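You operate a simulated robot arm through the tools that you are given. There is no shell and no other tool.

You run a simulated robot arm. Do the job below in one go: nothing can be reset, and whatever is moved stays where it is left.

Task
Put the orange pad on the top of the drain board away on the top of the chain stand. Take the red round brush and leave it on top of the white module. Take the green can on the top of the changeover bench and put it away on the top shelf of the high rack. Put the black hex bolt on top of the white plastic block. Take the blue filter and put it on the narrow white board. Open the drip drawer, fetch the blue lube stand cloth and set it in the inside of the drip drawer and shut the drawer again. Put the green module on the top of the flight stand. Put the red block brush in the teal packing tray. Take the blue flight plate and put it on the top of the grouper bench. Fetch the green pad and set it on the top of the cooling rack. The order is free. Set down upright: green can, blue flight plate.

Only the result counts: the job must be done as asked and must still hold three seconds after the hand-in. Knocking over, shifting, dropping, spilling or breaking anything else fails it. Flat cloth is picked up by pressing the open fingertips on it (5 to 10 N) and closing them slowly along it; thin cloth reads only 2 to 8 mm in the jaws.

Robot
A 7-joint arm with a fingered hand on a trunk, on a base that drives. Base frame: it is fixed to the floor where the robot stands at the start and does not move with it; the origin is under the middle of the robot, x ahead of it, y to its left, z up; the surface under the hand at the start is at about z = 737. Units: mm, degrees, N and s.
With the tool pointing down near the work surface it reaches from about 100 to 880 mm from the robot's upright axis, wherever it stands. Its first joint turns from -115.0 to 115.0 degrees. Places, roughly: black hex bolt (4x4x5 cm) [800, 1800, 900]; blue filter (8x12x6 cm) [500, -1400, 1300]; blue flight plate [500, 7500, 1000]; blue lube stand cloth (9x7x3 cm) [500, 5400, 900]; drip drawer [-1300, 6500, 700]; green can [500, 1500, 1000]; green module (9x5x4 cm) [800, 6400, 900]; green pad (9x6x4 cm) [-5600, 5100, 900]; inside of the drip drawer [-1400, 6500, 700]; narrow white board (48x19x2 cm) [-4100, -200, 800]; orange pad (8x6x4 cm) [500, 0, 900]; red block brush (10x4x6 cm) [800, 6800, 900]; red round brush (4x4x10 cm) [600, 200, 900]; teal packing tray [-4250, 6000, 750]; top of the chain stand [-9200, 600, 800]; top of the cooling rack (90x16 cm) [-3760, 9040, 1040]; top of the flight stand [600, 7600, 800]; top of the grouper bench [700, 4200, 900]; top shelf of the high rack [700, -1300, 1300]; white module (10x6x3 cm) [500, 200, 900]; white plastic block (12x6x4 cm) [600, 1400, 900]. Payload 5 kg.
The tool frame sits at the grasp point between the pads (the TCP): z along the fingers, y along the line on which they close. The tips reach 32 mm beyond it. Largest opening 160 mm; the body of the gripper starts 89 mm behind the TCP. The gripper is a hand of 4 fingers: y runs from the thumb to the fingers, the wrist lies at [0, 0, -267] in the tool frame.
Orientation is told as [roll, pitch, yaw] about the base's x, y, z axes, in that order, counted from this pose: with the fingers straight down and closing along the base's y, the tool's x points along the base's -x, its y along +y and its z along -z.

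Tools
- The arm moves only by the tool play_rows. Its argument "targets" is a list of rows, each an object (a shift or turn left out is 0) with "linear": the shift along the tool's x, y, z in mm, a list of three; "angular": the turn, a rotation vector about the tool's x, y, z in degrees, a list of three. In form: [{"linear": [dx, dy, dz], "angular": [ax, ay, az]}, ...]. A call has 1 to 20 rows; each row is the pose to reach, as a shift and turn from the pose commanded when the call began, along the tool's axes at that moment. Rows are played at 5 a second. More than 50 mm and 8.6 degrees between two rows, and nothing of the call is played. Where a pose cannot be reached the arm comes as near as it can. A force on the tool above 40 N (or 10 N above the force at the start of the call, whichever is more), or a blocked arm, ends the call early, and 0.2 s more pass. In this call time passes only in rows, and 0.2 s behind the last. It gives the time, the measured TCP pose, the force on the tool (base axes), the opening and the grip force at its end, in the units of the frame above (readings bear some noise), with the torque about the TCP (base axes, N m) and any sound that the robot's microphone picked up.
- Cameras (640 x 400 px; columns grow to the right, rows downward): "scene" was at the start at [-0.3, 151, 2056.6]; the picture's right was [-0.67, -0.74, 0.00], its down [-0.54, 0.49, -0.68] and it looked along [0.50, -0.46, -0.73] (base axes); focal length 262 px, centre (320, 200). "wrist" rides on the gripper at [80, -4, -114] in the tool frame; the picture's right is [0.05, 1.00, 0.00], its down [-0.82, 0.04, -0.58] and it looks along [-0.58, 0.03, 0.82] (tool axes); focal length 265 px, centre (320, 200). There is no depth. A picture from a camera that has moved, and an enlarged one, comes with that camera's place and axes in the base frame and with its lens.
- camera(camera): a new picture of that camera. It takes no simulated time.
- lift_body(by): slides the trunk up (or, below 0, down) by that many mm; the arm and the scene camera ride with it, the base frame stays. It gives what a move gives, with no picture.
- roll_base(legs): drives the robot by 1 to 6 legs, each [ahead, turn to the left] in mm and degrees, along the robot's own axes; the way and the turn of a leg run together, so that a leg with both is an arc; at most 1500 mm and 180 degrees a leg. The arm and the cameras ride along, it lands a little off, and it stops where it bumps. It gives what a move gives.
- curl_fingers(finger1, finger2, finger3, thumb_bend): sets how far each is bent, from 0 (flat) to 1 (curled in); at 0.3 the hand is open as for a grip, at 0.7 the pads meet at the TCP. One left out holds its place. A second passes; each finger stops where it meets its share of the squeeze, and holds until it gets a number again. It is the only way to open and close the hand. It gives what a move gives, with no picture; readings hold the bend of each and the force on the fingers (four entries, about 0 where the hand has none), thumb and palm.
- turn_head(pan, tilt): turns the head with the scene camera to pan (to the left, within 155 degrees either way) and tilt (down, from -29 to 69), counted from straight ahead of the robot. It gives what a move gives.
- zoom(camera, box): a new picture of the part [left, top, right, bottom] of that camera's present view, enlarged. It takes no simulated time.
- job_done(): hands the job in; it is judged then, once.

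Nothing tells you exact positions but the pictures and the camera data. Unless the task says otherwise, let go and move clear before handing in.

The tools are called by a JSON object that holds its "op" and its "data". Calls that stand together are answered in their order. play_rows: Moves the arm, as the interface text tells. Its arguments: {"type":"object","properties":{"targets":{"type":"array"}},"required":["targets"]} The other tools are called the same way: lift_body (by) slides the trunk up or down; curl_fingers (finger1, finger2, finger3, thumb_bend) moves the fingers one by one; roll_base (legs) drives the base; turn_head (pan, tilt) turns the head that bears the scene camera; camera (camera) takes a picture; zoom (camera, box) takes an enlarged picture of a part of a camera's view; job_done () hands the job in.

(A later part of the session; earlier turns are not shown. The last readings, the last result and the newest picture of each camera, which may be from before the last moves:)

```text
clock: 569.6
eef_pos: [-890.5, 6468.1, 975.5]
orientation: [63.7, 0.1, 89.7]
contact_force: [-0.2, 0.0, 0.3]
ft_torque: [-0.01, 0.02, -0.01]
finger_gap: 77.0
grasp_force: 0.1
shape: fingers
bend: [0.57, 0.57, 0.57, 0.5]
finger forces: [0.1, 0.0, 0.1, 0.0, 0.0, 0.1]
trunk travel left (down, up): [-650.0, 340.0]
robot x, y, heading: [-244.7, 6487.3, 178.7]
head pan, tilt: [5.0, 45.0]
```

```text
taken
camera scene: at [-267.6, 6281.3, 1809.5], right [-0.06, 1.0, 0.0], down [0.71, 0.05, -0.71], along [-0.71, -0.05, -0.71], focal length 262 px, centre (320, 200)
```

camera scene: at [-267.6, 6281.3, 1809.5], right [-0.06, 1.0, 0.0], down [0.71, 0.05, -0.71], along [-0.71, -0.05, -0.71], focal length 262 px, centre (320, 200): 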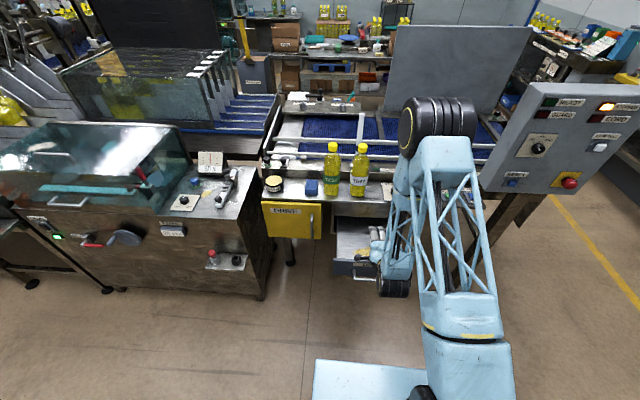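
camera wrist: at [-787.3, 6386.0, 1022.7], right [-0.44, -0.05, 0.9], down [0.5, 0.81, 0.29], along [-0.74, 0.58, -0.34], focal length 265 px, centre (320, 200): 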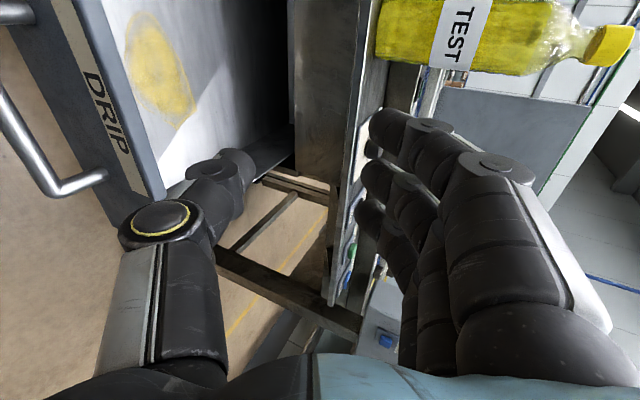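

The drawer stays open. I'll bring the hand back upright, raise the trunk and go for the cloth.

{"op": "play_rows", "data": {"targets": [{"linear": [0, 0, -28], "angular": [8, 0, 0]}, {"linear": [0, 0, -56], "angular": [16, 0, 0]}, {"linear": [0, 0, -84], "angular": [24, 0, 0]}, {"linear": [0, 0, -112], "angular": [32, 0, 0]}, {"linear": [0, 0, -140], "angular": [40, 0, 0]}, {"linear": [0, 0, -168], "angular": [48, 0, 0]}, {"linear": [0, 0, -196], "angular": [56, 0, 0]}, {"linear": [0, 0, -224], "angular": [63.6, 0, 0]}]}}

{"op": "lift_body", "data": {"by": 250}}

{"op": "roll_base", "data": {"legs": [[-60, 0], [0, 90], [1080, 0]]}}

```text
clock: 571.4
eef_pos: [-690.9, 6462.8, 1078.3]
orientation: [0.0, 0.1, 89.7]
contact_force: [0.2, -0.5, 0.2]
ft_torque: [-0.02, 0.02, 0.0]
finger_gap: 77.3
grasp_force: 0.1
shape: fingers
bend: [0.57, 0.57, 0.57, 0.5]
finger forces: [0.0, 0.1, 0.0, 0.0, 0.0, 0.0]
out of reach, approached as far as the arm can: row 3, 4
trunk travel left (down, up): [-650.0, 340.0]
robot x, y, heading: [-243.4, 6487.5, 179.0]
head pan, tilt: [5.0, 45.0]
```

```text
clock: 573.9
eef_pos: [-691.6, 6462.7, 1327.6]
orientation: [0.1, 0.2, 89.8]
contact_force: [-0.2, 0.3, -0.7]
ft_torque: [-0.04, 0.01, -0.01]
finger_gap: 77.4
grasp_force: 0.0
shape: fingers
bend: [0.57, 0.57, 0.57, 0.5]
finger forces: [0.0, 0.0, 0.0, 0.0, 0.0, 0.1]
trunk travel left (down, up): [-900.0, 90.0]
robot x, y, heading: [-240.8, 6490.3, 178.7]
head pan, tilt: [5.0, 45.0]
```

```text
clock: 584.1
eef_pos: [-186.5, 4947.7, 1327.5]
orientation: [0.0, 0.1, -179.9]
contact_force: [-0.3, 0.0, 0.8]
ft_torque: [0.01, 0.04, 0.0]
finger_gap: 77.4
grasp_force: 0.0
shape: fingers
bend: [0.57, 0.57, 0.57, 0.5]
finger forces: [0.0, 0.1, 0.0, 0.0, 0.0, 0.0]
trunk travel left (down, up): [-900.0, 90.0]
robot x, y, heading: [-213.3, 5398.9, -90.9]
head pan, tilt: [5.0, 45.0]
```

{"op": "roll_base", "data": {"legs": [[0, 90], [130, 0]]}}

{"op": "turn_head", "data": {"pan": 0, "tilt": 50}}

{"op": "camera", "data": {"camera": "scene"}}

{"op": "zoom", "data": {"camera": "scene", "box": [220, 160, 460, 320]}}

{"op": "camera", "data": {"camera": "wrist"}}

```text
clock: 589.4
eef_pos: [365.0, 5422.0, 1326.4]
orientation: [0.0, 0.1, -90.1]
contact_force: [0.0, 0.4, -0.2]
ft_torque: [0.0, 0.06, 0.03]
finger_gap: 77.8
grasp_force: 0.2
shape: fingers
bend: [0.57, 0.57, 0.57, 0.5]
finger forces: [0.1, 0.0, 0.1, 0.0, 0.0, 0.1]
trunk travel left (down, up): [-900.0, 90.0]
robot x, y, heading: [-79.6, 5391.0, -1.0]
head pan, tilt: [5.0, 45.0]
```

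```text
clock: 590.0
eef_pos: [362.9, 5419.7, 1328.2]
orientation: [0.1, 0.1, -90.1]
contact_force: [-0.1, 0.2, 0.5]
ft_torque: [0.0, -0.06, 0.0]
finger_gap: 77.2
grasp_force: 0.1
shape: fingers
bend: [0.57, 0.57, 0.57, 0.5]
finger forces: [0.0, 0.0, 0.0, 0.0, 0.1, 0.1]
trunk travel left (down, up): [-900.0, 90.0]
robot x, y, heading: [-85.9, 5391.0, -1.0]
head pan, tilt: [0.0, 50.0]
```

```text
taken
camera scene: at [-64.0, 5597.1, 2052.7], right [-0.02, -1.0, 0.0], down [-0.77, 0.02, -0.64], along [0.64, -0.01, -0.77], focal length 262 px, centre (320, 200)
```

scene: 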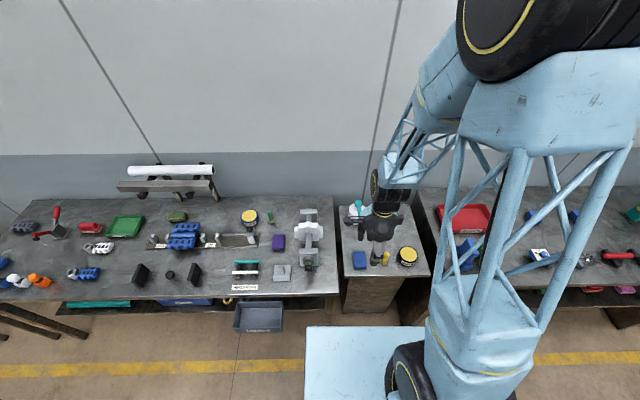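

```text
2.50 times, centred on (340, 240) of scene
camera zoom: at [-64.0, 5597.1, 2052.7], right [-0.02, -1.0, 0.0], down [-0.77, 0.02, -0.64], along [0.64, -0.01, -0.77], focal length 656 px, centre (270, 100)
```

zoom: 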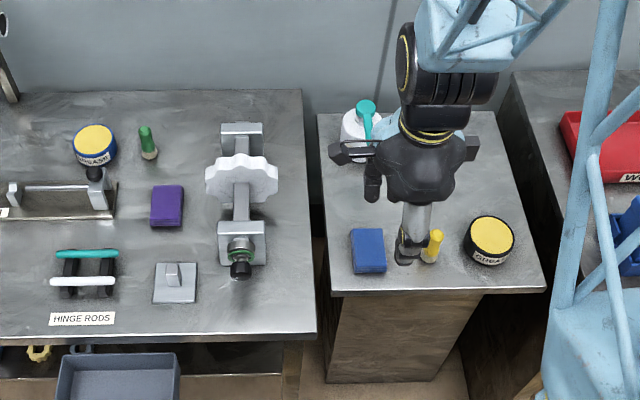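

```text
taken
camera wrist: at [358.5, 5499.5, 1441.5], right [1.0, 0.05, 0.0], down [0.04, -0.82, 0.58], along [0.03, -0.58, -0.82], focal length 265 px, centre (320, 200)
```

wrist: 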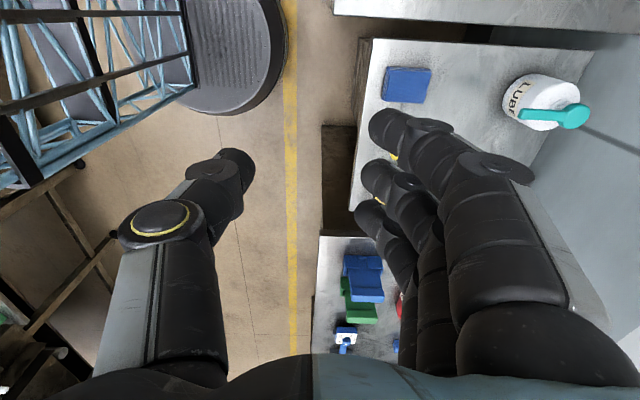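

The blue folded cloth lies on the lube stand. I'll open the hand, turn it to close along y, and move above the cloth to measure it.

{"op": "curl_fingers", "data": {"finger1": 0.45, "finger2": 0.45, "finger3": 0.45, "thumb_bend": 0.45}}

{"op": "play_rows", "data": {"targets": [{"linear": [-2, 13, 15], "angular": [0, 0, -7.5]}, {"linear": [-4, 26, 30], "angular": [0, 0, -15]}, {"linear": [-5, 39, 44], "angular": [0, 0, -22.5]}, {"linear": [-7, 52, 59], "angular": [0, 0, -30]}, {"linear": [-9, 65, 74], "angular": [0, 0, -37.5]}, {"linear": [-11, 78, 89], "angular": [0, 0, -45]}, {"linear": [-12, 91, 103], "angular": [0, 0, -52.5]}, {"linear": [-14, 104, 118], "angular": [0, 0, -60]}, {"linear": [-16, 117, 133], "angular": [0, 0, -67.5]}, {"linear": [-18, 130, 148], "angular": [0, 0, -75]}, {"linear": [-19, 143, 162], "angular": [0, 0, -82.5]}, {"linear": [-21, 156, 177], "angular": [0, 0, -90]}]}}

{"op": "camera", "data": {"camera": "wrist"}}

{"op": "zoom", "data": {"camera": "wrist", "box": [200, 0, 440, 160]}}

```text
clock: 591.0
eef_pos: [362.4, 5420.2, 1326.8]
orientation: [0.1, 0.1, -90.1]
contact_force: [0.4, -0.1, -0.8]
ft_torque: [-0.03, -0.01, 0.01]
finger_gap: 110.1
grasp_force: 0.0
shape: fingers
bend: [0.45, 0.45, 0.45, 0.45]
finger forces: [0.0, 0.1, 0.1, 0.0, 0.1, 0.0]
trunk travel left (down, up): [-900.0, 90.0]
robot x, y, heading: [-83.4, 5395.4, -1.1]
head pan, tilt: [0.0, 50.0]
```

```text
clock: 593.6
eef_pos: [518.7, 5398.9, 1149.2]
orientation: [0.1, 0.0, 0.0]
contact_force: [0.4, 0.5, -0.3]
ft_torque: [0.01, 0.01, 0.0]
finger_gap: 110.4
grasp_force: 0.0
shape: fingers
bend: [0.45, 0.45, 0.45, 0.45]
finger forces: [0.0, 0.0, 0.0, 0.0, 0.1, 0.1]
trunk travel left (down, up): [-900.0, 90.0]
robot x, y, heading: [-84.1, 5393.8, -1.2]
head pan, tilt: [0.0, 50.0]
```

```text
taken
camera wrist: at [437.9, 5394.5, 1263.1], right [-0.05, 1.0, 0.0], down [0.81, 0.04, 0.58], along [0.58, 0.03, -0.82], focal length 265 px, centre (320, 200)
```

wrist: 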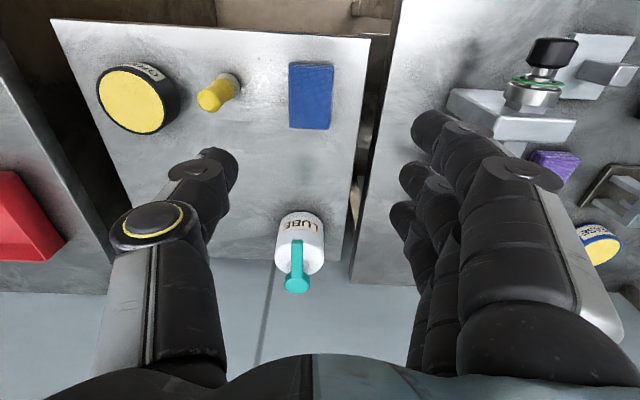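

```text
2.50 times, centred on (320, 80) of wrist
camera zoom: at [437.9, 5394.5, 1263.1], right [-0.05, 1.0, 0.0], down [0.81, 0.04, 0.58], along [0.58, 0.03, -0.82], focal length 664 px, centre (320, 500)
```

zoom: 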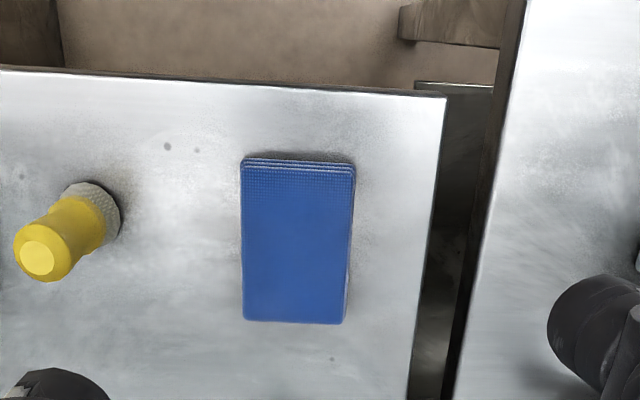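

The cloth is about 9×7 cm at (549, 5387), its top near z = 825. I'll descend partway and re-measure.

{"op": "play_rows", "data": {"targets": [{"linear": [-10, -4, 45]}, {"linear": [-20, -8, 90]}, {"linear": [-30, -12, 135]}, {"linear": [-30, -12, 180]}, {"linear": [-30, -12, 225]}]}}

{"op": "camera", "data": {"camera": "wrist"}}

```text
clock: 594.8
eef_pos: [546.5, 5386.5, 924.0]
orientation: [0.1, 0.0, -0.1]
contact_force: [-0.2, 0.4, 1.0]
ft_torque: [0.0, 0.03, 0.0]
finger_gap: 110.3
grasp_force: 0.0
shape: fingers
bend: [0.45, 0.45, 0.45, 0.45]
finger forces: [0.0, 0.0, 0.1, 0.0, 0.0, 0.0]
trunk travel left (down, up): [-900.0, 90.0]
robot x, y, heading: [-85.4, 5391.8, -1.1]
head pan, tilt: [0.0, 50.0]
```

```text
taken
camera wrist: at [466.0, 5381.8, 1038.4], right [-0.05, 1.0, 0.0], down [0.82, 0.04, 0.58], along [0.58, 0.03, -0.82], focal length 265 px, centre (320, 200)
```

wrist: 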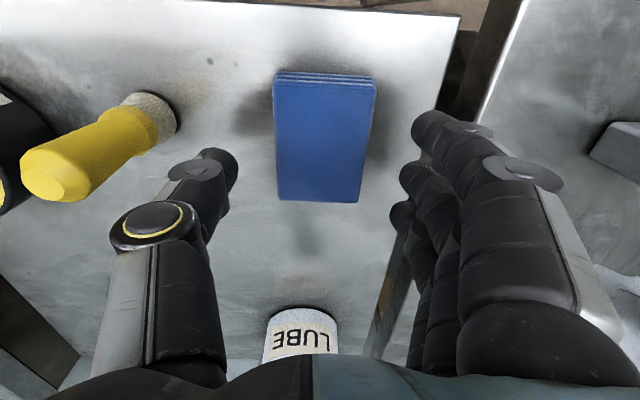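

{"op": "play_rows", "data": {"targets": [{"linear": [4, 1, 30]}, {"linear": [4, 1, 50]}, {"linear": [4, 1, 62]}]}}

{"op": "camera", "data": {"camera": "wrist"}}

```text
clock: 595.4
eef_pos: [543.5, 5388.3, 889.7]
orientation: [0.0, -0.1, -0.1]
contact_force: [-4.4, 0.6, 10.8]
ft_torque: [0.42, 0.2, 0.16]
finger_gap: 111.8
grasp_force: 5.9
shape: fingers
bend: [0.45, 0.45, 0.45, 0.45]
finger forces: [3.9, 3.0, 2.5, 0.0, 2.6, 0.1]
trunk travel left (down, up): [-900.0, 90.0]
robot x, y, heading: [-83.7, 5394.7, -1.2]
head pan, tilt: [0.0, 50.0]
stopped in row 2: the force on the tool passed its limit at 152 N (the readings are from after the stop); the commanded pose is now the measured one
```

```text
taken
camera wrist: at [463.6, 5383.5, 1003.0], right [-0.05, 1.0, 0.0], down [0.81, 0.04, 0.58], along [0.58, 0.03, -0.82], focal length 265 px, centre (320, 200)
```

wrist: 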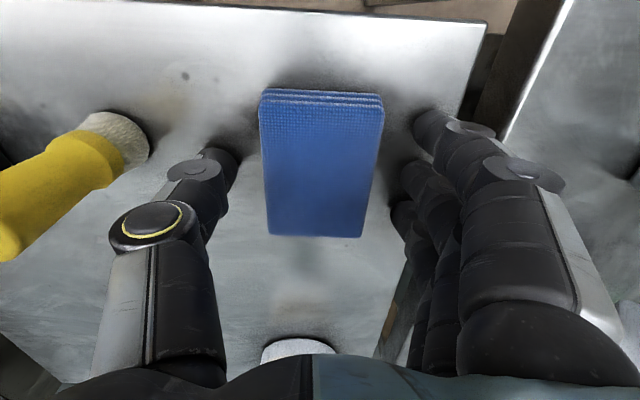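

I touched the stand top at z ≈ 857. I'll rise 4 mm and close on the folded cloth.

{"op": "play_rows", "data": {"targets": [{"linear": [2, 0, -4]}]}}

{"op": "curl_fingers", "data": {"finger1": 0.62, "finger2": 0.62, "finger3": 0.62, "thumb_bend": 0.62}}

{"op": "camera", "data": {"camera": "wrist"}}

```text
clock: 595.8
eef_pos: [542.8, 5387.2, 892.0]
orientation: [0.0, -0.1, 0.0]
contact_force: [-0.5, 0.3, -0.7]
ft_torque: [0.01, 0.0, 0.05]
finger_gap: 111.3
grasp_force: 0.0
shape: fingers
bend: [0.45, 0.45, 0.45, 0.45]
finger forces: [0.1, 0.1, 0.0, 0.1, 0.0, 0.0]
trunk travel left (down, up): [-900.0, 90.0]
robot x, y, heading: [-85.3, 5388.8, -1.2]
head pan, tilt: [0.0, 50.0]
```

```text
clock: 596.8
eef_pos: [543.5, 5387.6, 893.1]
orientation: [-0.1, 0.0, 0.1]
contact_force: [0.3, -0.3, -0.3]
ft_torque: [-0.01, -0.03, -0.01]
finger_gap: 73.8
grasp_force: 15.7
shape: fingers
bend: [0.57, 0.57, 0.57, 0.57]
finger forces: [5.3, 5.3, 5.3, 0.1, 15.8, 0.0]
trunk travel left (down, up): [-900.0, 90.0]
robot x, y, heading: [-85.9, 5391.7, -1.5]
head pan, tilt: [0.0, 50.0]
```

```text
taken
camera wrist: at [462.2, 5383.1, 1006.2], right [-0.05, 1.0, 0.0], down [0.81, 0.04, 0.58], along [0.58, 0.03, -0.82], focal length 265 px, centre (320, 200)
```

wrist: 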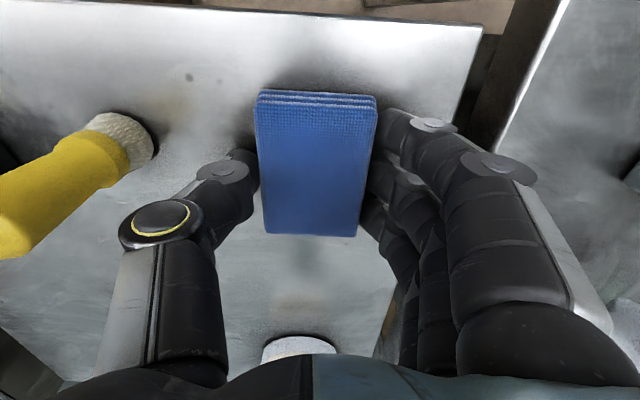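

{"op": "curl_fingers", "data": {"finger1": 0.75, "finger2": 0.75, "finger3": 0.75, "thumb_bend": 0.75}}

{"op": "play_rows", "data": {"targets": [{"linear": [0, 0, -15]}, {"linear": [0, 0, -40]}, {"linear": [0, 0, -80]}, {"linear": [0, 0, -130]}]}}

{"op": "camera", "data": {"camera": "wrist"}}

```text
clock: 597.8
eef_pos: [542.2, 5387.8, 893.6]
orientation: [0.0, -0.1, 0.1]
contact_force: [-0.5, 0.1, -0.1]
ft_torque: [0.01, -0.03, 0.0]
finger_gap: 72.9
grasp_force: 22.2
shape: fingers
bend: [0.57, 0.57, 0.57, 0.58]
finger forces: [7.3, 7.2, 7.3, 0.1, 22.0, 0.0]
trunk travel left (down, up): [-900.0, 90.0]
robot x, y, heading: [-83.7, 5391.0, -1.2]
head pan, tilt: [0.0, 50.0]
```

```text
clock: 598.8
eef_pos: [540.3, 5394.2, 1024.2]
orientation: [0.0, -0.2, 0.0]
contact_force: [-0.4, 0.0, -0.6]
ft_torque: [0.03, -0.02, -0.02]
finger_gap: 72.8
grasp_force: 22.3
shape: fingers
bend: [0.57, 0.57, 0.57, 0.58]
finger forces: [7.3, 7.3, 7.3, 0.0, 22.0, 0.0]
trunk travel left (down, up): [-900.0, 90.0]
robot x, y, heading: [-85.9, 5395.4, -1.3]
head pan, tilt: [0.0, 50.0]
```

```text
taken
camera wrist: at [460.3, 5388.6, 1138.6], right [-0.05, 1.0, 0.0], down [0.81, 0.04, 0.58], along [0.58, 0.03, -0.82], focal length 265 px, centre (320, 200)
```

wrist: 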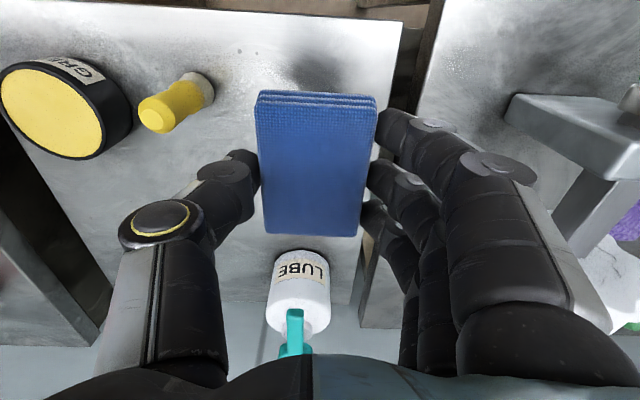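

The cloth is in hand. I'll raise it and drive back to the open drawer.

{"op": "play_rows", "data": {"targets": [{"linear": [0, 0, -50]}, {"linear": [0, 0, -100]}, {"linear": [0, 0, -150]}, {"linear": [0, 0, -200]}, {"linear": [30, 0, -235]}, {"linear": [60, 0, -270]}, {"linear": [90, 0, -300]}]}}

{"op": "roll_base", "data": {"legs": [[-130, 0], [0, 91], [1080, 0], [0, 90]]}}

{"op": "turn_head", "data": {"pan": 5, "tilt": 45}}

{"op": "camera", "data": {"camera": "scene"}}

```text
clock: 600.4
eef_pos: [453.1, 5391.5, 1321.9]
orientation: [0.0, -0.2, 0.0]
contact_force: [-1.6, -0.2, -0.8]
ft_torque: [-0.02, -0.05, 0.02]
finger_gap: 73.1
grasp_force: 21.3
shape: fingers
bend: [0.57, 0.57, 0.57, 0.58]
finger forces: [7.2, 7.3, 7.2, 0.1, 21.7, 0.0]
trunk travel left (down, up): [-900.0, 90.0]
robot x, y, heading: [-85.1, 5392.2, -1.0]
head pan, tilt: [0.0, 50.0]
```

```text
clock: 615.1
eef_pos: [-789.3, 6434.5, 1319.6]
orientation: [-0.1, 0.0, -174.8]
contact_force: [-0.4, 0.5, 0.6]
ft_torque: [-0.01, 0.03, -0.01]
finger_gap: 73.2
grasp_force: 21.6
shape: fingers
bend: [0.57, 0.57, 0.57, 0.58]
finger forces: [7.3, 7.2, 7.1, 0.0, 21.7, 0.0]
trunk travel left (down, up): [-900.0, 90.0]
robot x, y, heading: [-250.8, 6488.5, -176.4]
head pan, tilt: [0.0, 50.0]
```

```text
clock: 615.8
eef_pos: [-789.9, 6436.2, 1320.4]
orientation: [0.1, 0.0, -174.8]
contact_force: [0.1, -0.6, -0.9]
ft_torque: [-0.01, 0.0, -0.01]
finger_gap: 72.9
grasp_force: 21.6
shape: fingers
bend: [0.57, 0.57, 0.57, 0.58]
finger forces: [7.2, 7.3, 7.2, 0.0, 21.7, 0.0]
trunk travel left (down, up): [-900.0, 90.0]
robot x, y, heading: [-248.3, 6485.1, -176.0]
head pan, tilt: [5.0, 45.0]
```

```text
taken
camera scene: at [-257.0, 6274.3, 2059.5], right [-0.16, 0.99, 0.0], down [0.7, 0.11, -0.71], along [-0.7, -0.11, -0.71], focal length 262 px, centre (320, 200)
```

scene: 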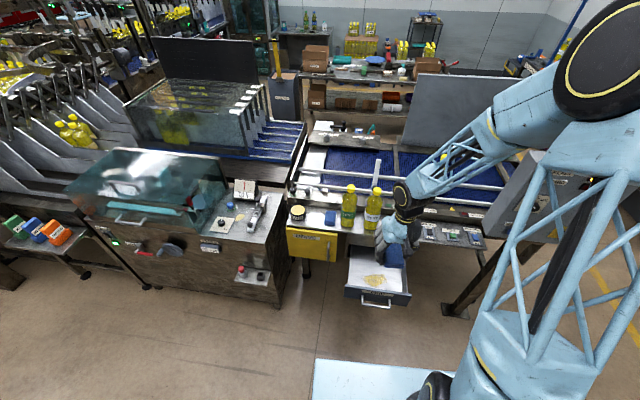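

{"op": "zoom", "data": {"camera": "scene", "box": [300, 200, 460, 320]}}

{"op": "camera", "data": {"camera": "wrist"}}

```text
3.33 times, centred on (380, 260) of scene
camera zoom: at [-257.0, 6274.3, 2059.5], right [-0.16, 0.99, 0.0], down [0.7, 0.11, -0.71], along [-0.7, -0.11, -0.71], focal length 874 px, centre (120, 0)
```

zoom: 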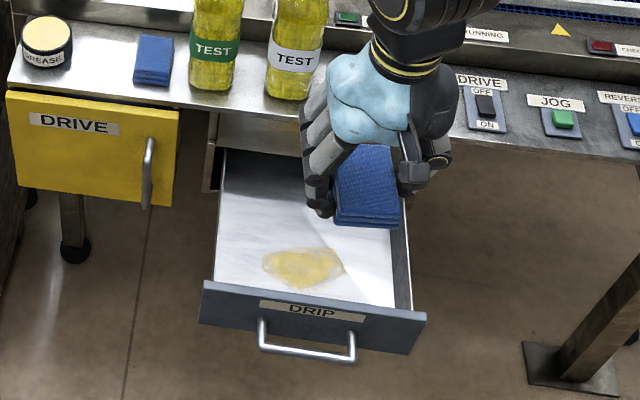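

```text
taken
camera wrist: at [-710.2, 6446.5, 1434.0], right [0.14, -0.99, 0.0], down [-0.81, -0.12, 0.58], along [-0.57, -0.08, -0.82], focal length 265 px, centre (320, 200)
```

wrist: 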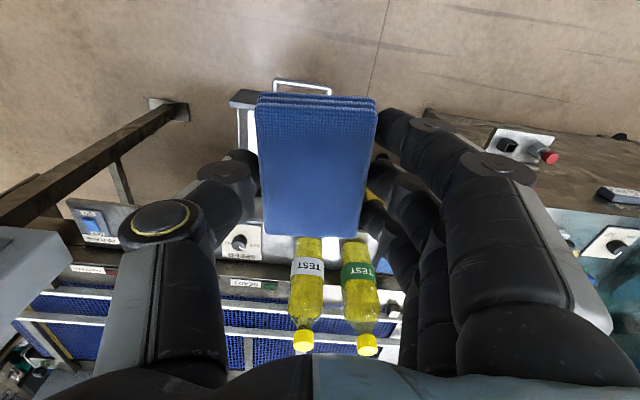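

The drawer interior is clearly visible. I'll carry the cloth over it and lower it in.

{"op": "play_rows", "data": {"targets": [{"linear": [-27, -6, 39]}, {"linear": [-54, -12, 78]}, {"linear": [-81, -18, 117]}, {"linear": [-108, -24, 156]}, {"linear": [-135, -30, 195]}, {"linear": [-163, -36, 234]}, {"linear": [-190, -42, 273]}, {"linear": [-217, -48, 312]}, {"linear": [-221, -49, 350]}, {"linear": [-221, -49, 395]}]}}

{"op": "camera", "data": {"camera": "wrist"}}

{"op": "zoom", "data": {"camera": "scene", "box": [300, 200, 460, 320]}}

```text
clock: 618.0
eef_pos: [-1016.2, 6466.1, 927.5]
orientation: [0.0, -0.2, -174.8]
contact_force: [0.2, 1.7, -0.8]
ft_torque: [-0.01, -0.04, -0.02]
finger_gap: 73.1
grasp_force: 21.5
shape: fingers
bend: [0.57, 0.57, 0.57, 0.58]
finger forces: [7.3, 7.3, 7.2, 0.1, 21.6, 0.0]
trunk travel left (down, up): [-900.0, 90.0]
robot x, y, heading: [-251.0, 6484.4, -175.6]
head pan, tilt: [5.0, 45.0]
```

```text
taken
camera wrist: at [-936.2, 6477.4, 1040.2], right [0.14, -0.99, 0.0], down [-0.81, -0.12, 0.58], along [-0.57, -0.08, -0.82], focal length 265 px, centre (320, 200)
```

wrist: 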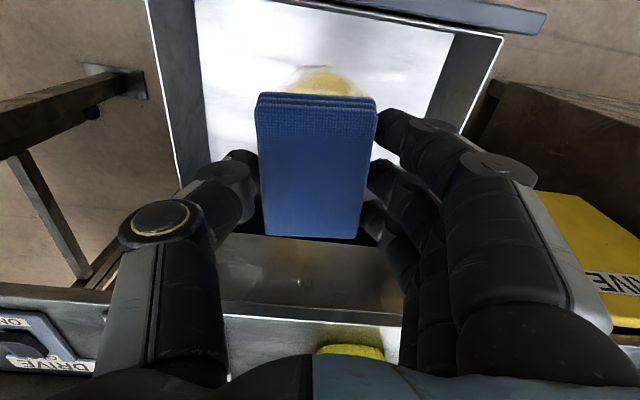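

```text
3.33 times, centred on (380, 260) of scene
camera zoom: at [-258.4, 6274.4, 2059.6], right [-0.16, 0.99, 0.0], down [0.7, 0.11, -0.71], along [-0.7, -0.11, -0.71], focal length 874 px, centre (120, 0)
```

zoom: 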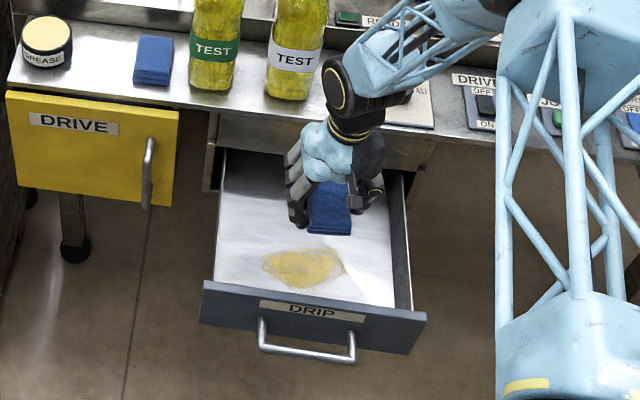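

{"op": "play_rows", "data": {"targets": [{"linear": [12, 0, 15]}, {"linear": [25, 2, 45]}, {"linear": [25, 2, 80]}, {"linear": [25, 2, 110]}, {"linear": [25, 2, 135]}, {"linear": [25, 2, 155]}]}}

{"op": "camera", "data": {"camera": "wrist"}}

```text
clock: 619.4
eef_pos: [-989.3, 6464.3, 772.2]
orientation: [0.1, -0.1, -174.8]
contact_force: [0.3, 0.1, -1.0]
ft_torque: [0.01, -0.02, -0.05]
finger_gap: 72.9
grasp_force: 21.4
shape: fingers
bend: [0.57, 0.57, 0.57, 0.58]
finger forces: [7.2, 7.1, 7.2, 0.0, 21.6, 0.1]
trunk travel left (down, up): [-900.0, 90.0]
robot x, y, heading: [-251.0, 6482.9, -175.9]
head pan, tilt: [5.0, 45.0]
```

```text
taken
camera wrist: at [-909.6, 6476.1, 884.7], right [0.14, -0.99, 0.0], down [-0.81, -0.12, 0.58], along [-0.57, -0.08, -0.82], focal length 265 px, centre (320, 200)
```

wrist: 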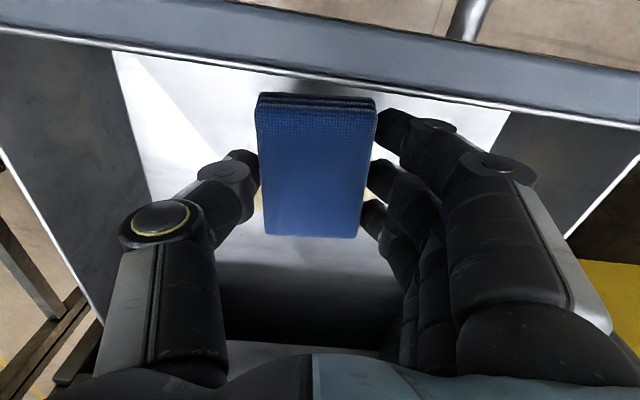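

The wrist camera is above the panel's edge, so I'll shift 22 mm deeper before going lower.

{"op": "play_rows", "data": {"targets": [{"linear": [-22, 0, 0]}, {"linear": [-22, 0, 15]}, {"linear": [-22, 0, 28]}]}}

{"op": "camera", "data": {"camera": "wrist"}}

```text
clock: 620.2
eef_pos: [-1012.0, 6463.2, 742.5]
orientation: [0.1, -0.1, -174.8]
contact_force: [0.0, 0.9, 0.3]
ft_torque: [-0.02, -0.01, 0.02]
finger_gap: 72.8
grasp_force: 21.7
shape: fingers
bend: [0.57, 0.57, 0.57, 0.58]
finger forces: [7.2, 7.2, 7.3, 0.0, 21.5, 0.0]
trunk travel left (down, up): [-900.0, 90.0]
robot x, y, heading: [-249.5, 6484.2, -175.9]
head pan, tilt: [5.0, 45.0]
```

```text
taken
camera wrist: at [-932.7, 6473.6, 855.7], right [0.14, -0.99, 0.0], down [-0.81, -0.12, 0.58], along [-0.57, -0.08, -0.82], focal length 265 px, centre (320, 200)
```

wrist: 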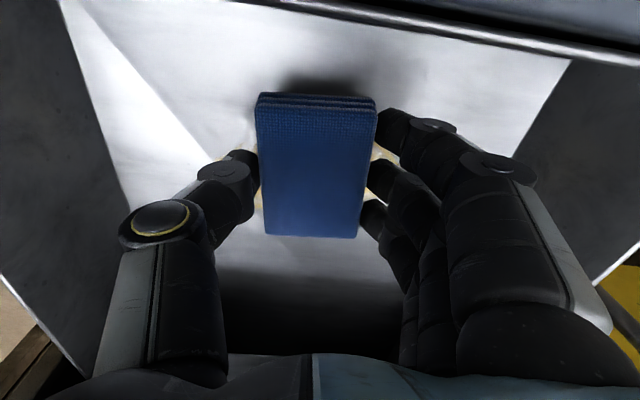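

{"op": "play_rows", "data": {"targets": [{"linear": [0, 0, 3]}, {"linear": [0, 0, 6]}, {"linear": [0, 0, 9]}]}}

```text
clock: 621.0
eef_pos: [-1013.9, 6463.1, 733.4]
orientation: [0.0, -0.2, -174.7]
contact_force: [0.2, 0.0, -1.1]
ft_torque: [-0.01, 0.0, -0.02]
finger_gap: 73.2
grasp_force: 21.6
shape: fingers
bend: [0.57, 0.57, 0.57, 0.58]
finger forces: [7.1, 7.2, 7.2, 0.0, 21.5, 0.0]
trunk travel left (down, up): [-900.0, 90.0]
robot x, y, heading: [-249.5, 6483.7, -175.9]
head pan, tilt: [5.0, 45.0]
```

{"op": "play_rows", "data": {"targets": [{"linear": [0, 0, 3]}, {"linear": [0, 0, 6]}, {"linear": [0, 0, 9]}]}}

{"op": "camera", "data": {"camera": "wrist"}}

```text
clock: 621.8
eef_pos: [-1011.4, 6463.0, 724.7]
orientation: [0.1, -0.2, -174.7]
contact_force: [0.1, -0.4, -1.0]
ft_torque: [-0.04, 0.03, 0.01]
finger_gap: 72.7
grasp_force: 21.4
shape: fingers
bend: [0.57, 0.57, 0.57, 0.58]
finger forces: [7.3, 7.2, 7.1, 0.1, 21.5, 0.0]
trunk travel left (down, up): [-900.0, 90.0]
robot x, y, heading: [-253.5, 6484.4, -175.8]
head pan, tilt: [5.0, 45.0]
```

```text
taken
camera wrist: at [-932.4, 6472.9, 838.7], right [0.14, -0.99, 0.0], down [-0.81, -0.12, 0.58], along [-0.57, -0.08, -0.82], focal length 265 px, centre (320, 200)
```

wrist: 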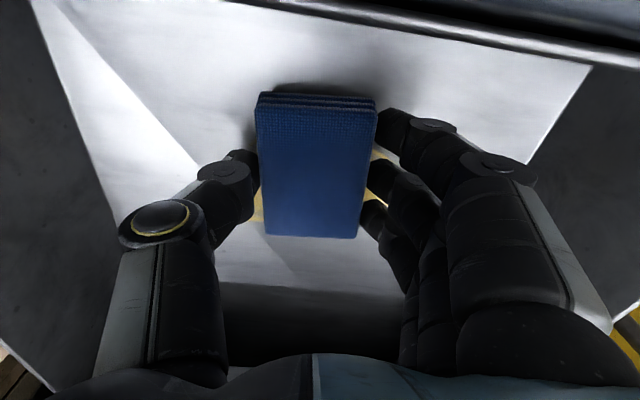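

{"op": "play_rows", "data": {"targets": [{"linear": [0, 0, 2]}, {"linear": [0, 0, 4]}, {"linear": [0, 0, 6]}]}}

```text
clock: 622.6
eef_pos: [-1011.8, 6462.0, 718.4]
orientation: [0.0, 0.0, -174.8]
contact_force: [-0.4, -0.2, -0.3]
ft_torque: [0.01, 0.01, 0.0]
finger_gap: 73.2
grasp_force: 22.1
shape: fingers
bend: [0.57, 0.57, 0.57, 0.58]
finger forces: [7.2, 7.1, 7.2, 0.0, 21.5, 0.0]
trunk travel left (down, up): [-900.0, 90.0]
robot x, y, heading: [-251.0, 6482.3, -175.9]
head pan, tilt: [5.0, 45.0]
```

{"op": "play_rows", "data": {"targets": [{"linear": [0, 0, 2]}, {"linear": [0, 0, 4]}, {"linear": [0, 0, 6]}]}}

```text
clock: 623.4
eef_pos: [-1011.4, 6461.7, 713.9]
orientation: [0.1, -0.1, -174.8]
contact_force: [0.7, -1.4, 5.7]
ft_torque: [0.23, -0.02, -0.03]
finger_gap: 72.6
grasp_force: 22.5
shape: fingers
bend: [0.57, 0.57, 0.57, 0.58]
finger forces: [7.8, 7.6, 7.6, 0.0, 22.7, 0.0]
trunk travel left (down, up): [-900.0, 90.0]
robot x, y, heading: [-251.5, 6483.2, -176.2]
head pan, tilt: [5.0, 45.0]
```

Contact at 6 N. I'll release and rise.

{"op": "curl_fingers", "data": {"finger1": 0.5, "finger2": 0.5, "finger3": 0.5, "thumb_bend": 0.5}}

{"op": "play_rows", "data": {"targets": [{"linear": [0, 0, -15]}, {"linear": [0, 0, -40]}, {"linear": [0, 0, -80]}, {"linear": [0, 0, -120]}, {"linear": [0, 0, -160]}, {"linear": [0, 0, -200]}, {"linear": [0, 0, -250]}, {"linear": [40, 0, -280]}, {"linear": [80, 0, -310]}, {"linear": [120, 0, -340]}]}}

{"op": "camera", "data": {"camera": "wrist"}}

{"op": "zoom", "data": {"camera": "scene", "box": [300, 200, 460, 320]}}

```text
clock: 624.4
eef_pos: [-1011.7, 6462.5, 712.0]
orientation: [0.0, -0.1, -174.9]
contact_force: [0.3, -0.2, 0.2]
ft_torque: [0.06, 0.03, 0.01]
finger_gap: 90.1
grasp_force: 0.2
shape: fingers
bend: [0.5, 0.5, 0.5, 0.5]
finger forces: [0.1, 0.0, 0.0, 0.0, 0.9, 0.0]
trunk travel left (down, up): [-900.0, 90.0]
robot x, y, heading: [-252.2, 6484.3, -176.1]
head pan, tilt: [5.0, 45.0]
```

```text
clock: 626.6
eef_pos: [-891.9, 6475.0, 1056.5]
orientation: [0.0, -0.1, -174.8]
contact_force: [1.1, -1.1, 0.3]
ft_torque: [0.0, 0.01, -0.01]
finger_gap: 90.4
grasp_force: 0.0
shape: fingers
bend: [0.5, 0.5, 0.5, 0.5]
finger forces: [0.1, 0.0, 0.0, 0.1, 0.0, 0.1]
trunk travel left (down, up): [-900.0, 90.0]
robot x, y, heading: [-250.9, 6484.8, -175.9]
head pan, tilt: [5.0, 45.0]
```

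```text
taken
camera wrist: at [-812.4, 6485.8, 1169.6], right [0.14, -0.99, 0.0], down [-0.81, -0.12, 0.58], along [-0.57, -0.08, -0.82], focal length 265 px, centre (320, 200)
```

wrist: 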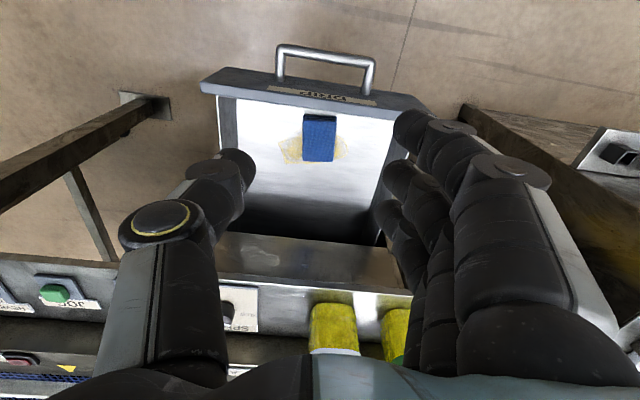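

```text
3.33 times, centred on (380, 260) of scene
camera zoom: at [-254.9, 6274.3, 2059.5], right [-0.16, 0.99, 0.0], down [0.7, 0.11, -0.71], along [-0.7, -0.11, -0.71], focal length 874 px, centre (120, 0)
```

zoom: 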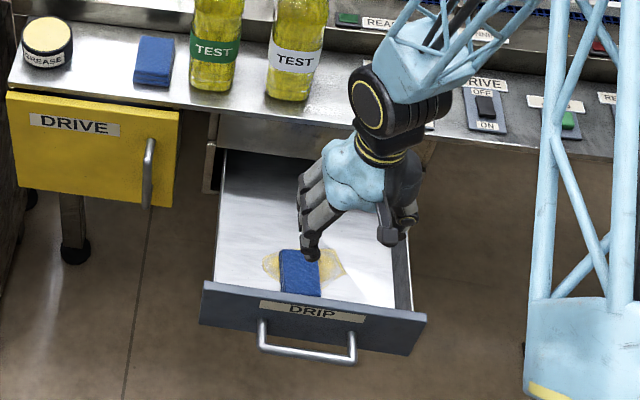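

The cloth lies in the drawer. To shut it I'll close the fist, lower it in front of the bar and push toward −x.

{"op": "curl_fingers", "data": {"finger1": 0.7, "finger2": 0.7, "finger3": 0.7, "thumb_bend": 0.7}}

{"op": "play_rows", "data": {"targets": [{"linear": [45, 10, 0]}, {"linear": [91, 19, 0]}, {"linear": [100, 19, 48]}, {"linear": [100, 19, 96]}, {"linear": [100, 19, 144]}, {"linear": [100, 19, 192]}, {"linear": [100, 19, 240]}, {"linear": [100, 19, 285]}, {"linear": [100, 19, 318]}]}}

{"op": "camera", "data": {"camera": "wrist"}}

{"op": "zoom", "data": {"camera": "scene", "box": [300, 200, 460, 320]}}

```text
clock: 627.6
eef_pos: [-894.8, 6475.1, 1055.3]
orientation: [0.0, -0.1, -174.8]
contact_force: [-0.8, 0.3, -0.6]
ft_torque: [0.0, 0.0, 0.03]
finger_gap: 24.2
grasp_force: 0.1
shape: fingers
bend: [0.7, 0.7, 0.7, 0.7]
finger forces: [0.1, 0.0, 0.1, 0.1, 0.0, 0.1]
trunk travel left (down, up): [-900.0, 90.0]
robot x, y, heading: [-252.0, 6481.0, -176.1]
head pan, tilt: [5.0, 45.0]
```

```text
clock: 629.6
eef_pos: [-790.4, 6465.7, 731.6]
orientation: [-0.2, -0.1, -174.8]
contact_force: [0.4, 0.8, 0.2]
ft_torque: [0.05, -0.01, 0.0]
finger_gap: 23.8
grasp_force: 0.0
shape: fingers
bend: [0.7, 0.7, 0.7, 0.7]
finger forces: [0.1, 0.1, 0.0, 0.1, 0.0, 0.1]
trunk travel left (down, up): [-900.0, 90.0]
robot x, y, heading: [-251.8, 6483.9, -175.8]
head pan, tilt: [5.0, 45.0]
```

```text
taken
camera wrist: at [-710.8, 6475.9, 845.5], right [0.14, -0.99, 0.0], down [-0.81, -0.12, 0.58], along [-0.57, -0.08, -0.82], focal length 265 px, centre (320, 200)
```

wrist: 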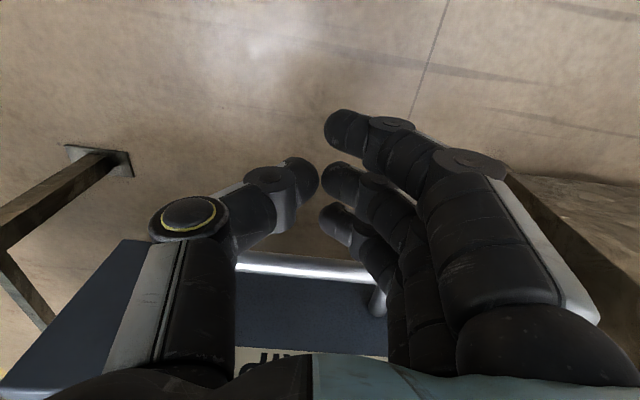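

```text
3.33 times, centred on (380, 260) of scene
camera zoom: at [-257.2, 6273.8, 2059.6], right [-0.16, 0.99, 0.0], down [0.7, 0.11, -0.71], along [-0.7, -0.11, -0.71], focal length 874 px, centre (120, 0)
```

zoom: 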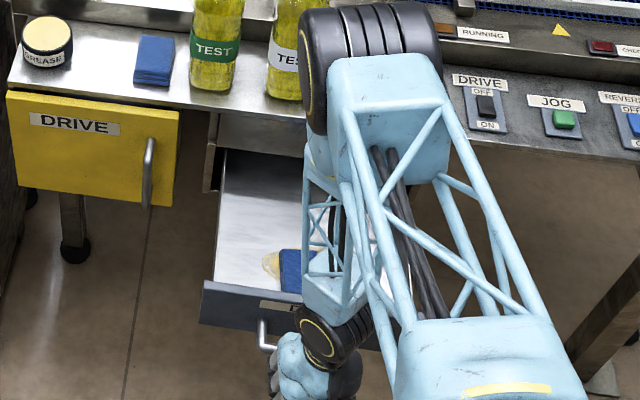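

The elbow is close to the bottles in this folded pose. I'll back the robot up 200 mm first, then extend the arm so the elbow stays high, and push.

{"op": "roll_base", "data": {"legs": [[-200, 0]]}}

{"op": "play_rows", "data": {"targets": [{"linear": [-40, 0, 0]}, {"linear": [-80, 0, 0]}, {"linear": [-120, 0, 0]}, {"linear": [-160, 0, 0]}, {"linear": [-195, 0, 0]}]}}

{"op": "camera", "data": {"camera": "scene"}}

{"op": "camera", "data": {"camera": "wrist"}}

```text
clock: 631.1
eef_pos: [-591.1, 6478.3, 733.5]
orientation: [0.0, -0.1, -174.6]
contact_force: [0.3, -0.1, 0.9]
ft_torque: [0.01, 0.04, 0.0]
finger_gap: 23.9
grasp_force: 0.0
shape: fingers
bend: [0.7, 0.7, 0.7, 0.7]
finger forces: [0.0, 0.0, 0.0, 0.0, 0.1, 0.1]
trunk travel left (down, up): [-900.0, 90.0]
robot x, y, heading: [-51.7, 6499.9, -175.6]
head pan, tilt: [5.0, 45.0]
```

```text
clock: 632.4
eef_pos: [-782.6, 6459.0, 733.0]
orientation: [0.1, 0.1, -174.7]
contact_force: [-0.7, 0.1, -0.8]
ft_torque: [0.01, -0.02, 0.01]
finger_gap: 23.6
grasp_force: 0.0
shape: fingers
bend: [0.7, 0.7, 0.7, 0.7]
finger forces: [0.0, 0.0, 0.0, 0.0, 0.0, 0.0]
trunk travel left (down, up): [-900.0, 90.0]
robot x, y, heading: [-52.4, 6495.7, -175.8]
head pan, tilt: [5.0, 45.0]
```

```text
taken
camera scene: at [-57.3, 6289.1, 2059.6], right [-0.16, 0.99, 0.0], down [0.7, 0.11, -0.71], along [-0.7, -0.11, -0.71], focal length 262 px, centre (320, 200)
```

scene: 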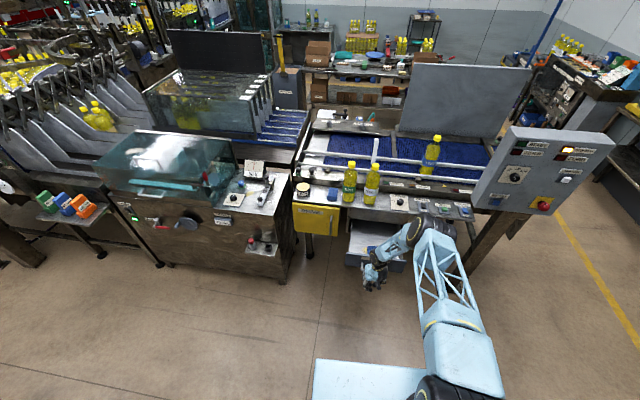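

```text
taken
camera wrist: at [-703.3, 6470.1, 846.8], right [0.15, -0.99, 0.0], down [-0.81, -0.12, 0.58], along [-0.57, -0.08, -0.82], focal length 265 px, centre (320, 200)
```

wrist: 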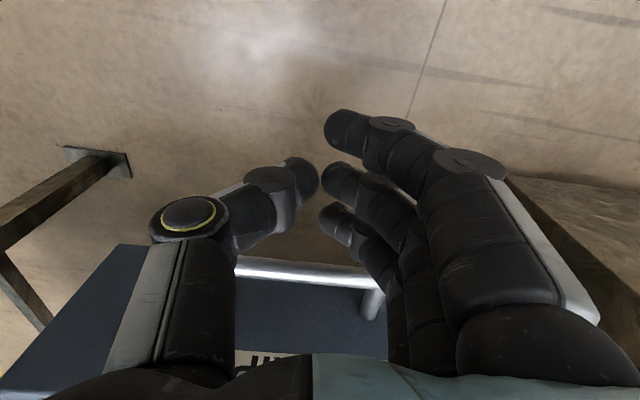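

The elbow is now high and to the side. I'll push the drawer shut by driving forward gently.

{"op": "roll_base", "data": {"legs": [[200, 0]]}}

{"op": "camera", "data": {"camera": "wrist"}}

{"op": "camera", "data": {"camera": "scene"}}

```text
clock: 633.9
eef_pos: [-976.8, 6447.4, 733.3]
orientation: [0.0, 0.0, -174.8]
contact_force: [-1.0, -0.4, -0.2]
ft_torque: [0.0, -0.04, 0.01]
finger_gap: 23.8
grasp_force: 0.1
shape: fingers
bend: [0.7, 0.7, 0.7, 0.7]
finger forces: [0.0, 0.0, 0.0, 0.0, 0.0, 0.0]
trunk travel left (down, up): [-900.0, 90.0]
robot x, y, heading: [-248.9, 6484.3, -176.2]
head pan, tilt: [5.0, 45.0]
```

```text
taken
camera wrist: at [-897.7, 6458.3, 846.3], right [0.14, -0.99, 0.0], down [-0.81, -0.12, 0.58], along [-0.57, -0.08, -0.82], focal length 265 px, centre (320, 200)
```

wrist: 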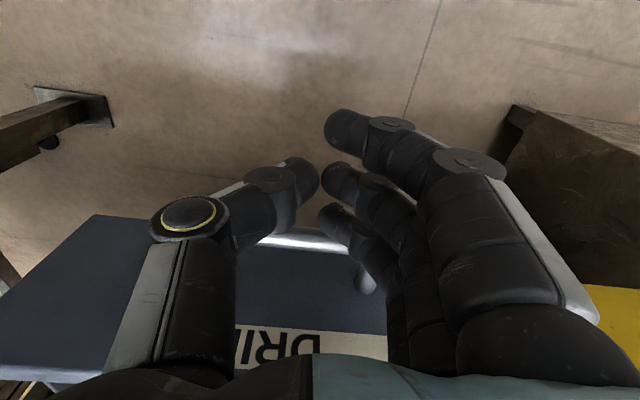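

```text
taken
camera scene: at [-253.5, 6274.6, 2059.5], right [-0.16, 0.99, 0.0], down [0.7, 0.11, -0.71], along [-0.7, -0.11, -0.71], focal length 262 px, centre (320, 200)
```

scene: 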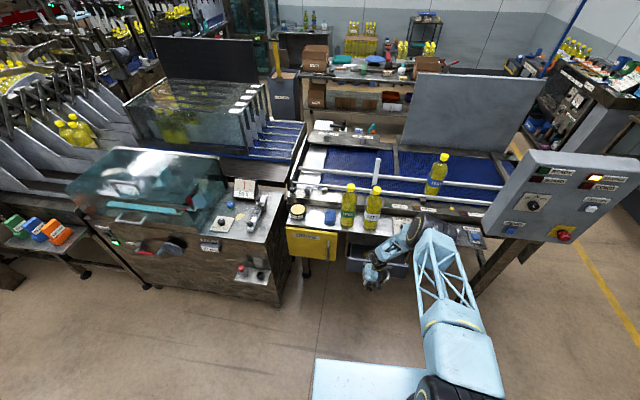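

{"op": "roll_base", "data": {"legs": [[85, 0]]}}

{"op": "camera", "data": {"camera": "scene"}}

{"op": "zoom", "data": {"camera": "scene", "box": [290, 190, 470, 320]}}

```text
clock: 635.0
eef_pos: [-1061.8, 6441.6, 732.4]
orientation: [0.0, 0.0, -174.8]
contact_force: [-1.3, 0.2, -0.8]
ft_torque: [0.0, -0.05, 0.01]
finger_gap: 23.9
grasp_force: 0.0
shape: fingers
bend: [0.7, 0.7, 0.7, 0.7]
finger forces: [0.0, 0.0, 0.0, 0.0, 0.1, 0.1]
trunk travel left (down, up): [-900.0, 90.0]
robot x, y, heading: [-330.1, 6477.5, -175.9]
head pan, tilt: [5.0, 45.0]
```

```text
taken
camera scene: at [-338.1, 6268.5, 2059.5], right [-0.16, 0.99, 0.0], down [0.7, 0.11, -0.71], along [-0.7, -0.11, -0.71], focal length 262 px, centre (320, 200)
```

scene: 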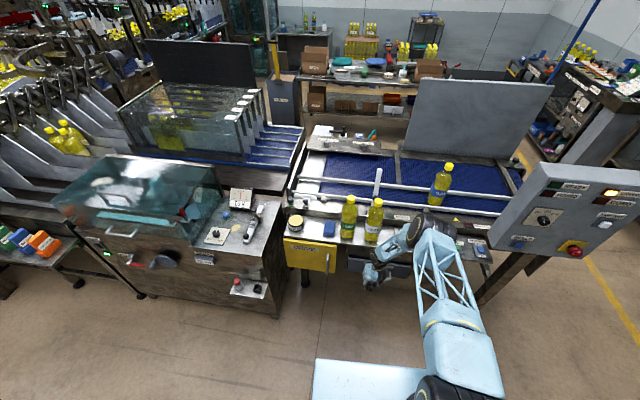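

```text
3.08 times, centred on (380, 255) of scene
camera zoom: at [-338.1, 6268.5, 2059.5], right [-0.16, 0.99, 0.0], down [0.7, 0.11, -0.71], along [-0.7, -0.11, -0.71], focal length 807 px, centre (135, 31)
```

zoom: 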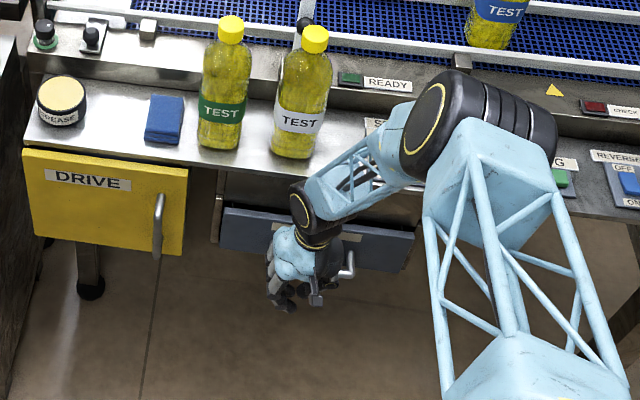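

{"op": "roll_base", "data": {"legs": [[25, 0]]}}

{"op": "zoom", "data": {"camera": "scene", "box": [290, 190, 470, 320]}}

```text
clock: 635.9
eef_pos: [-1070.1, 6439.2, 729.3]
orientation: [0.0, 1.1, -174.6]
contact_force: [3.1, -0.5, 0.1]
ft_torque: [0.0, -0.03, 0.02]
finger_gap: 24.0
grasp_force: 1.3
shape: fingers
bend: [0.7, 0.7, 0.7, 0.7]
finger forces: [0.0, 0.0, 2.6, 0.0, 0.0, 0.1]
trunk travel left (down, up): [-900.0, 90.0]
robot x, y, heading: [-348.6, 6475.2, -175.7]
head pan, tilt: [5.0, 45.0]
stopped in leg 1: the force on the tool passed its limit at 58 N (the readings are from after the stop); the commanded pose is now the measured one
```

```text
3.08 times, centred on (380, 255) of scene
camera zoom: at [-354.3, 6267.1, 2059.5], right [-0.16, 0.99, 0.0], down [0.7, 0.11, -0.71], along [-0.7, -0.11, -0.71], focal length 807 px, centre (135, 31)
```

zoom: 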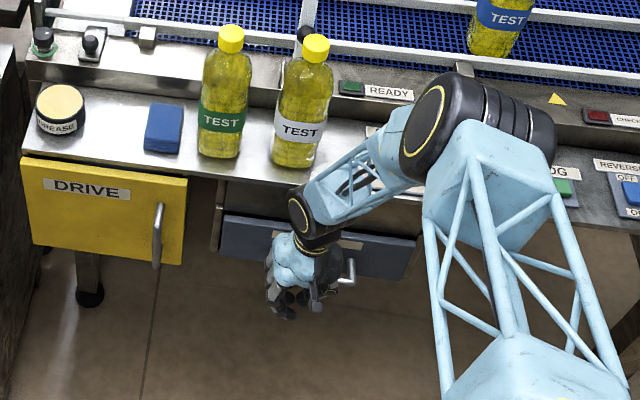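

The drawer reached its stop and is shut. I'll back away.

{"op": "roll_base", "data": {"legs": [[-220, 0]]}}

{"op": "play_rows", "data": {"targets": [{"linear": [20, 0, -45]}, {"linear": [40, 0, -90]}, {"linear": [60, 0, -135]}, {"linear": [80, 0, -180]}, {"linear": [100, 0, -225]}, {"linear": [120, 0, -270]}, {"linear": [140, 0, -315]}, {"linear": [160, 0, -360]}, {"linear": [180, 0, -405]}, {"linear": [200, 0, -450]}, {"linear": [220, 0, -495]}, {"linear": [240, 0, -540]}, {"linear": [260, 0, -585]}]}}

{"op": "zoom", "data": {"camera": "scene", "box": [270, 170, 470, 310]}}

```text
clock: 637.6
eef_pos: [-852.1, 6456.2, 730.7]
orientation: [0.1, 0.9, -174.7]
contact_force: [0.3, 0.2, 0.1]
ft_torque: [-0.02, 0.02, -0.01]
finger_gap: 23.6
grasp_force: 0.1
shape: fingers
bend: [0.7, 0.7, 0.7, 0.7]
finger forces: [0.0, 0.0, 0.0, 0.1, 0.0, 0.0]
trunk travel left (down, up): [-900.0, 90.0]
robot x, y, heading: [-130.1, 6493.4, -176.1]
head pan, tilt: [5.0, 45.0]
```

```text
clock: 640.4
eef_pos: [-600.5, 6483.0, 1318.0]
orientation: [0.0, 1.0, -174.8]
contact_force: [0.1, 0.4, 0.3]
ft_torque: [0.03, 0.08, 0.0]
finger_gap: 23.5
grasp_force: 0.0
shape: fingers
bend: [0.7, 0.7, 0.7, 0.7]
finger forces: [0.0, 0.0, 0.1, 0.0, 0.0, 0.1]
trunk travel left (down, up): [-900.0, 90.0]
robot x, y, heading: [-132.3, 6490.1, -176.2]
head pan, tilt: [5.0, 45.0]
```

```text
2.86 times, centred on (370, 240) of scene
camera zoom: at [-133.4, 6282.8, 2059.6], right [-0.16, 0.99, 0.0], down [0.7, 0.11, -0.71], along [-0.7, -0.11, -0.71], focal length 749 px, centre (177, 86)
```

zoom: 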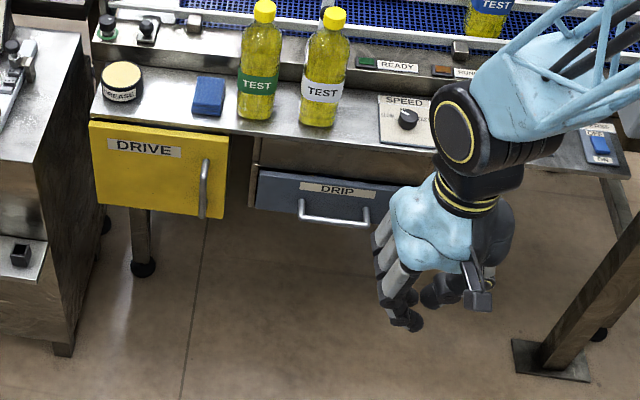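

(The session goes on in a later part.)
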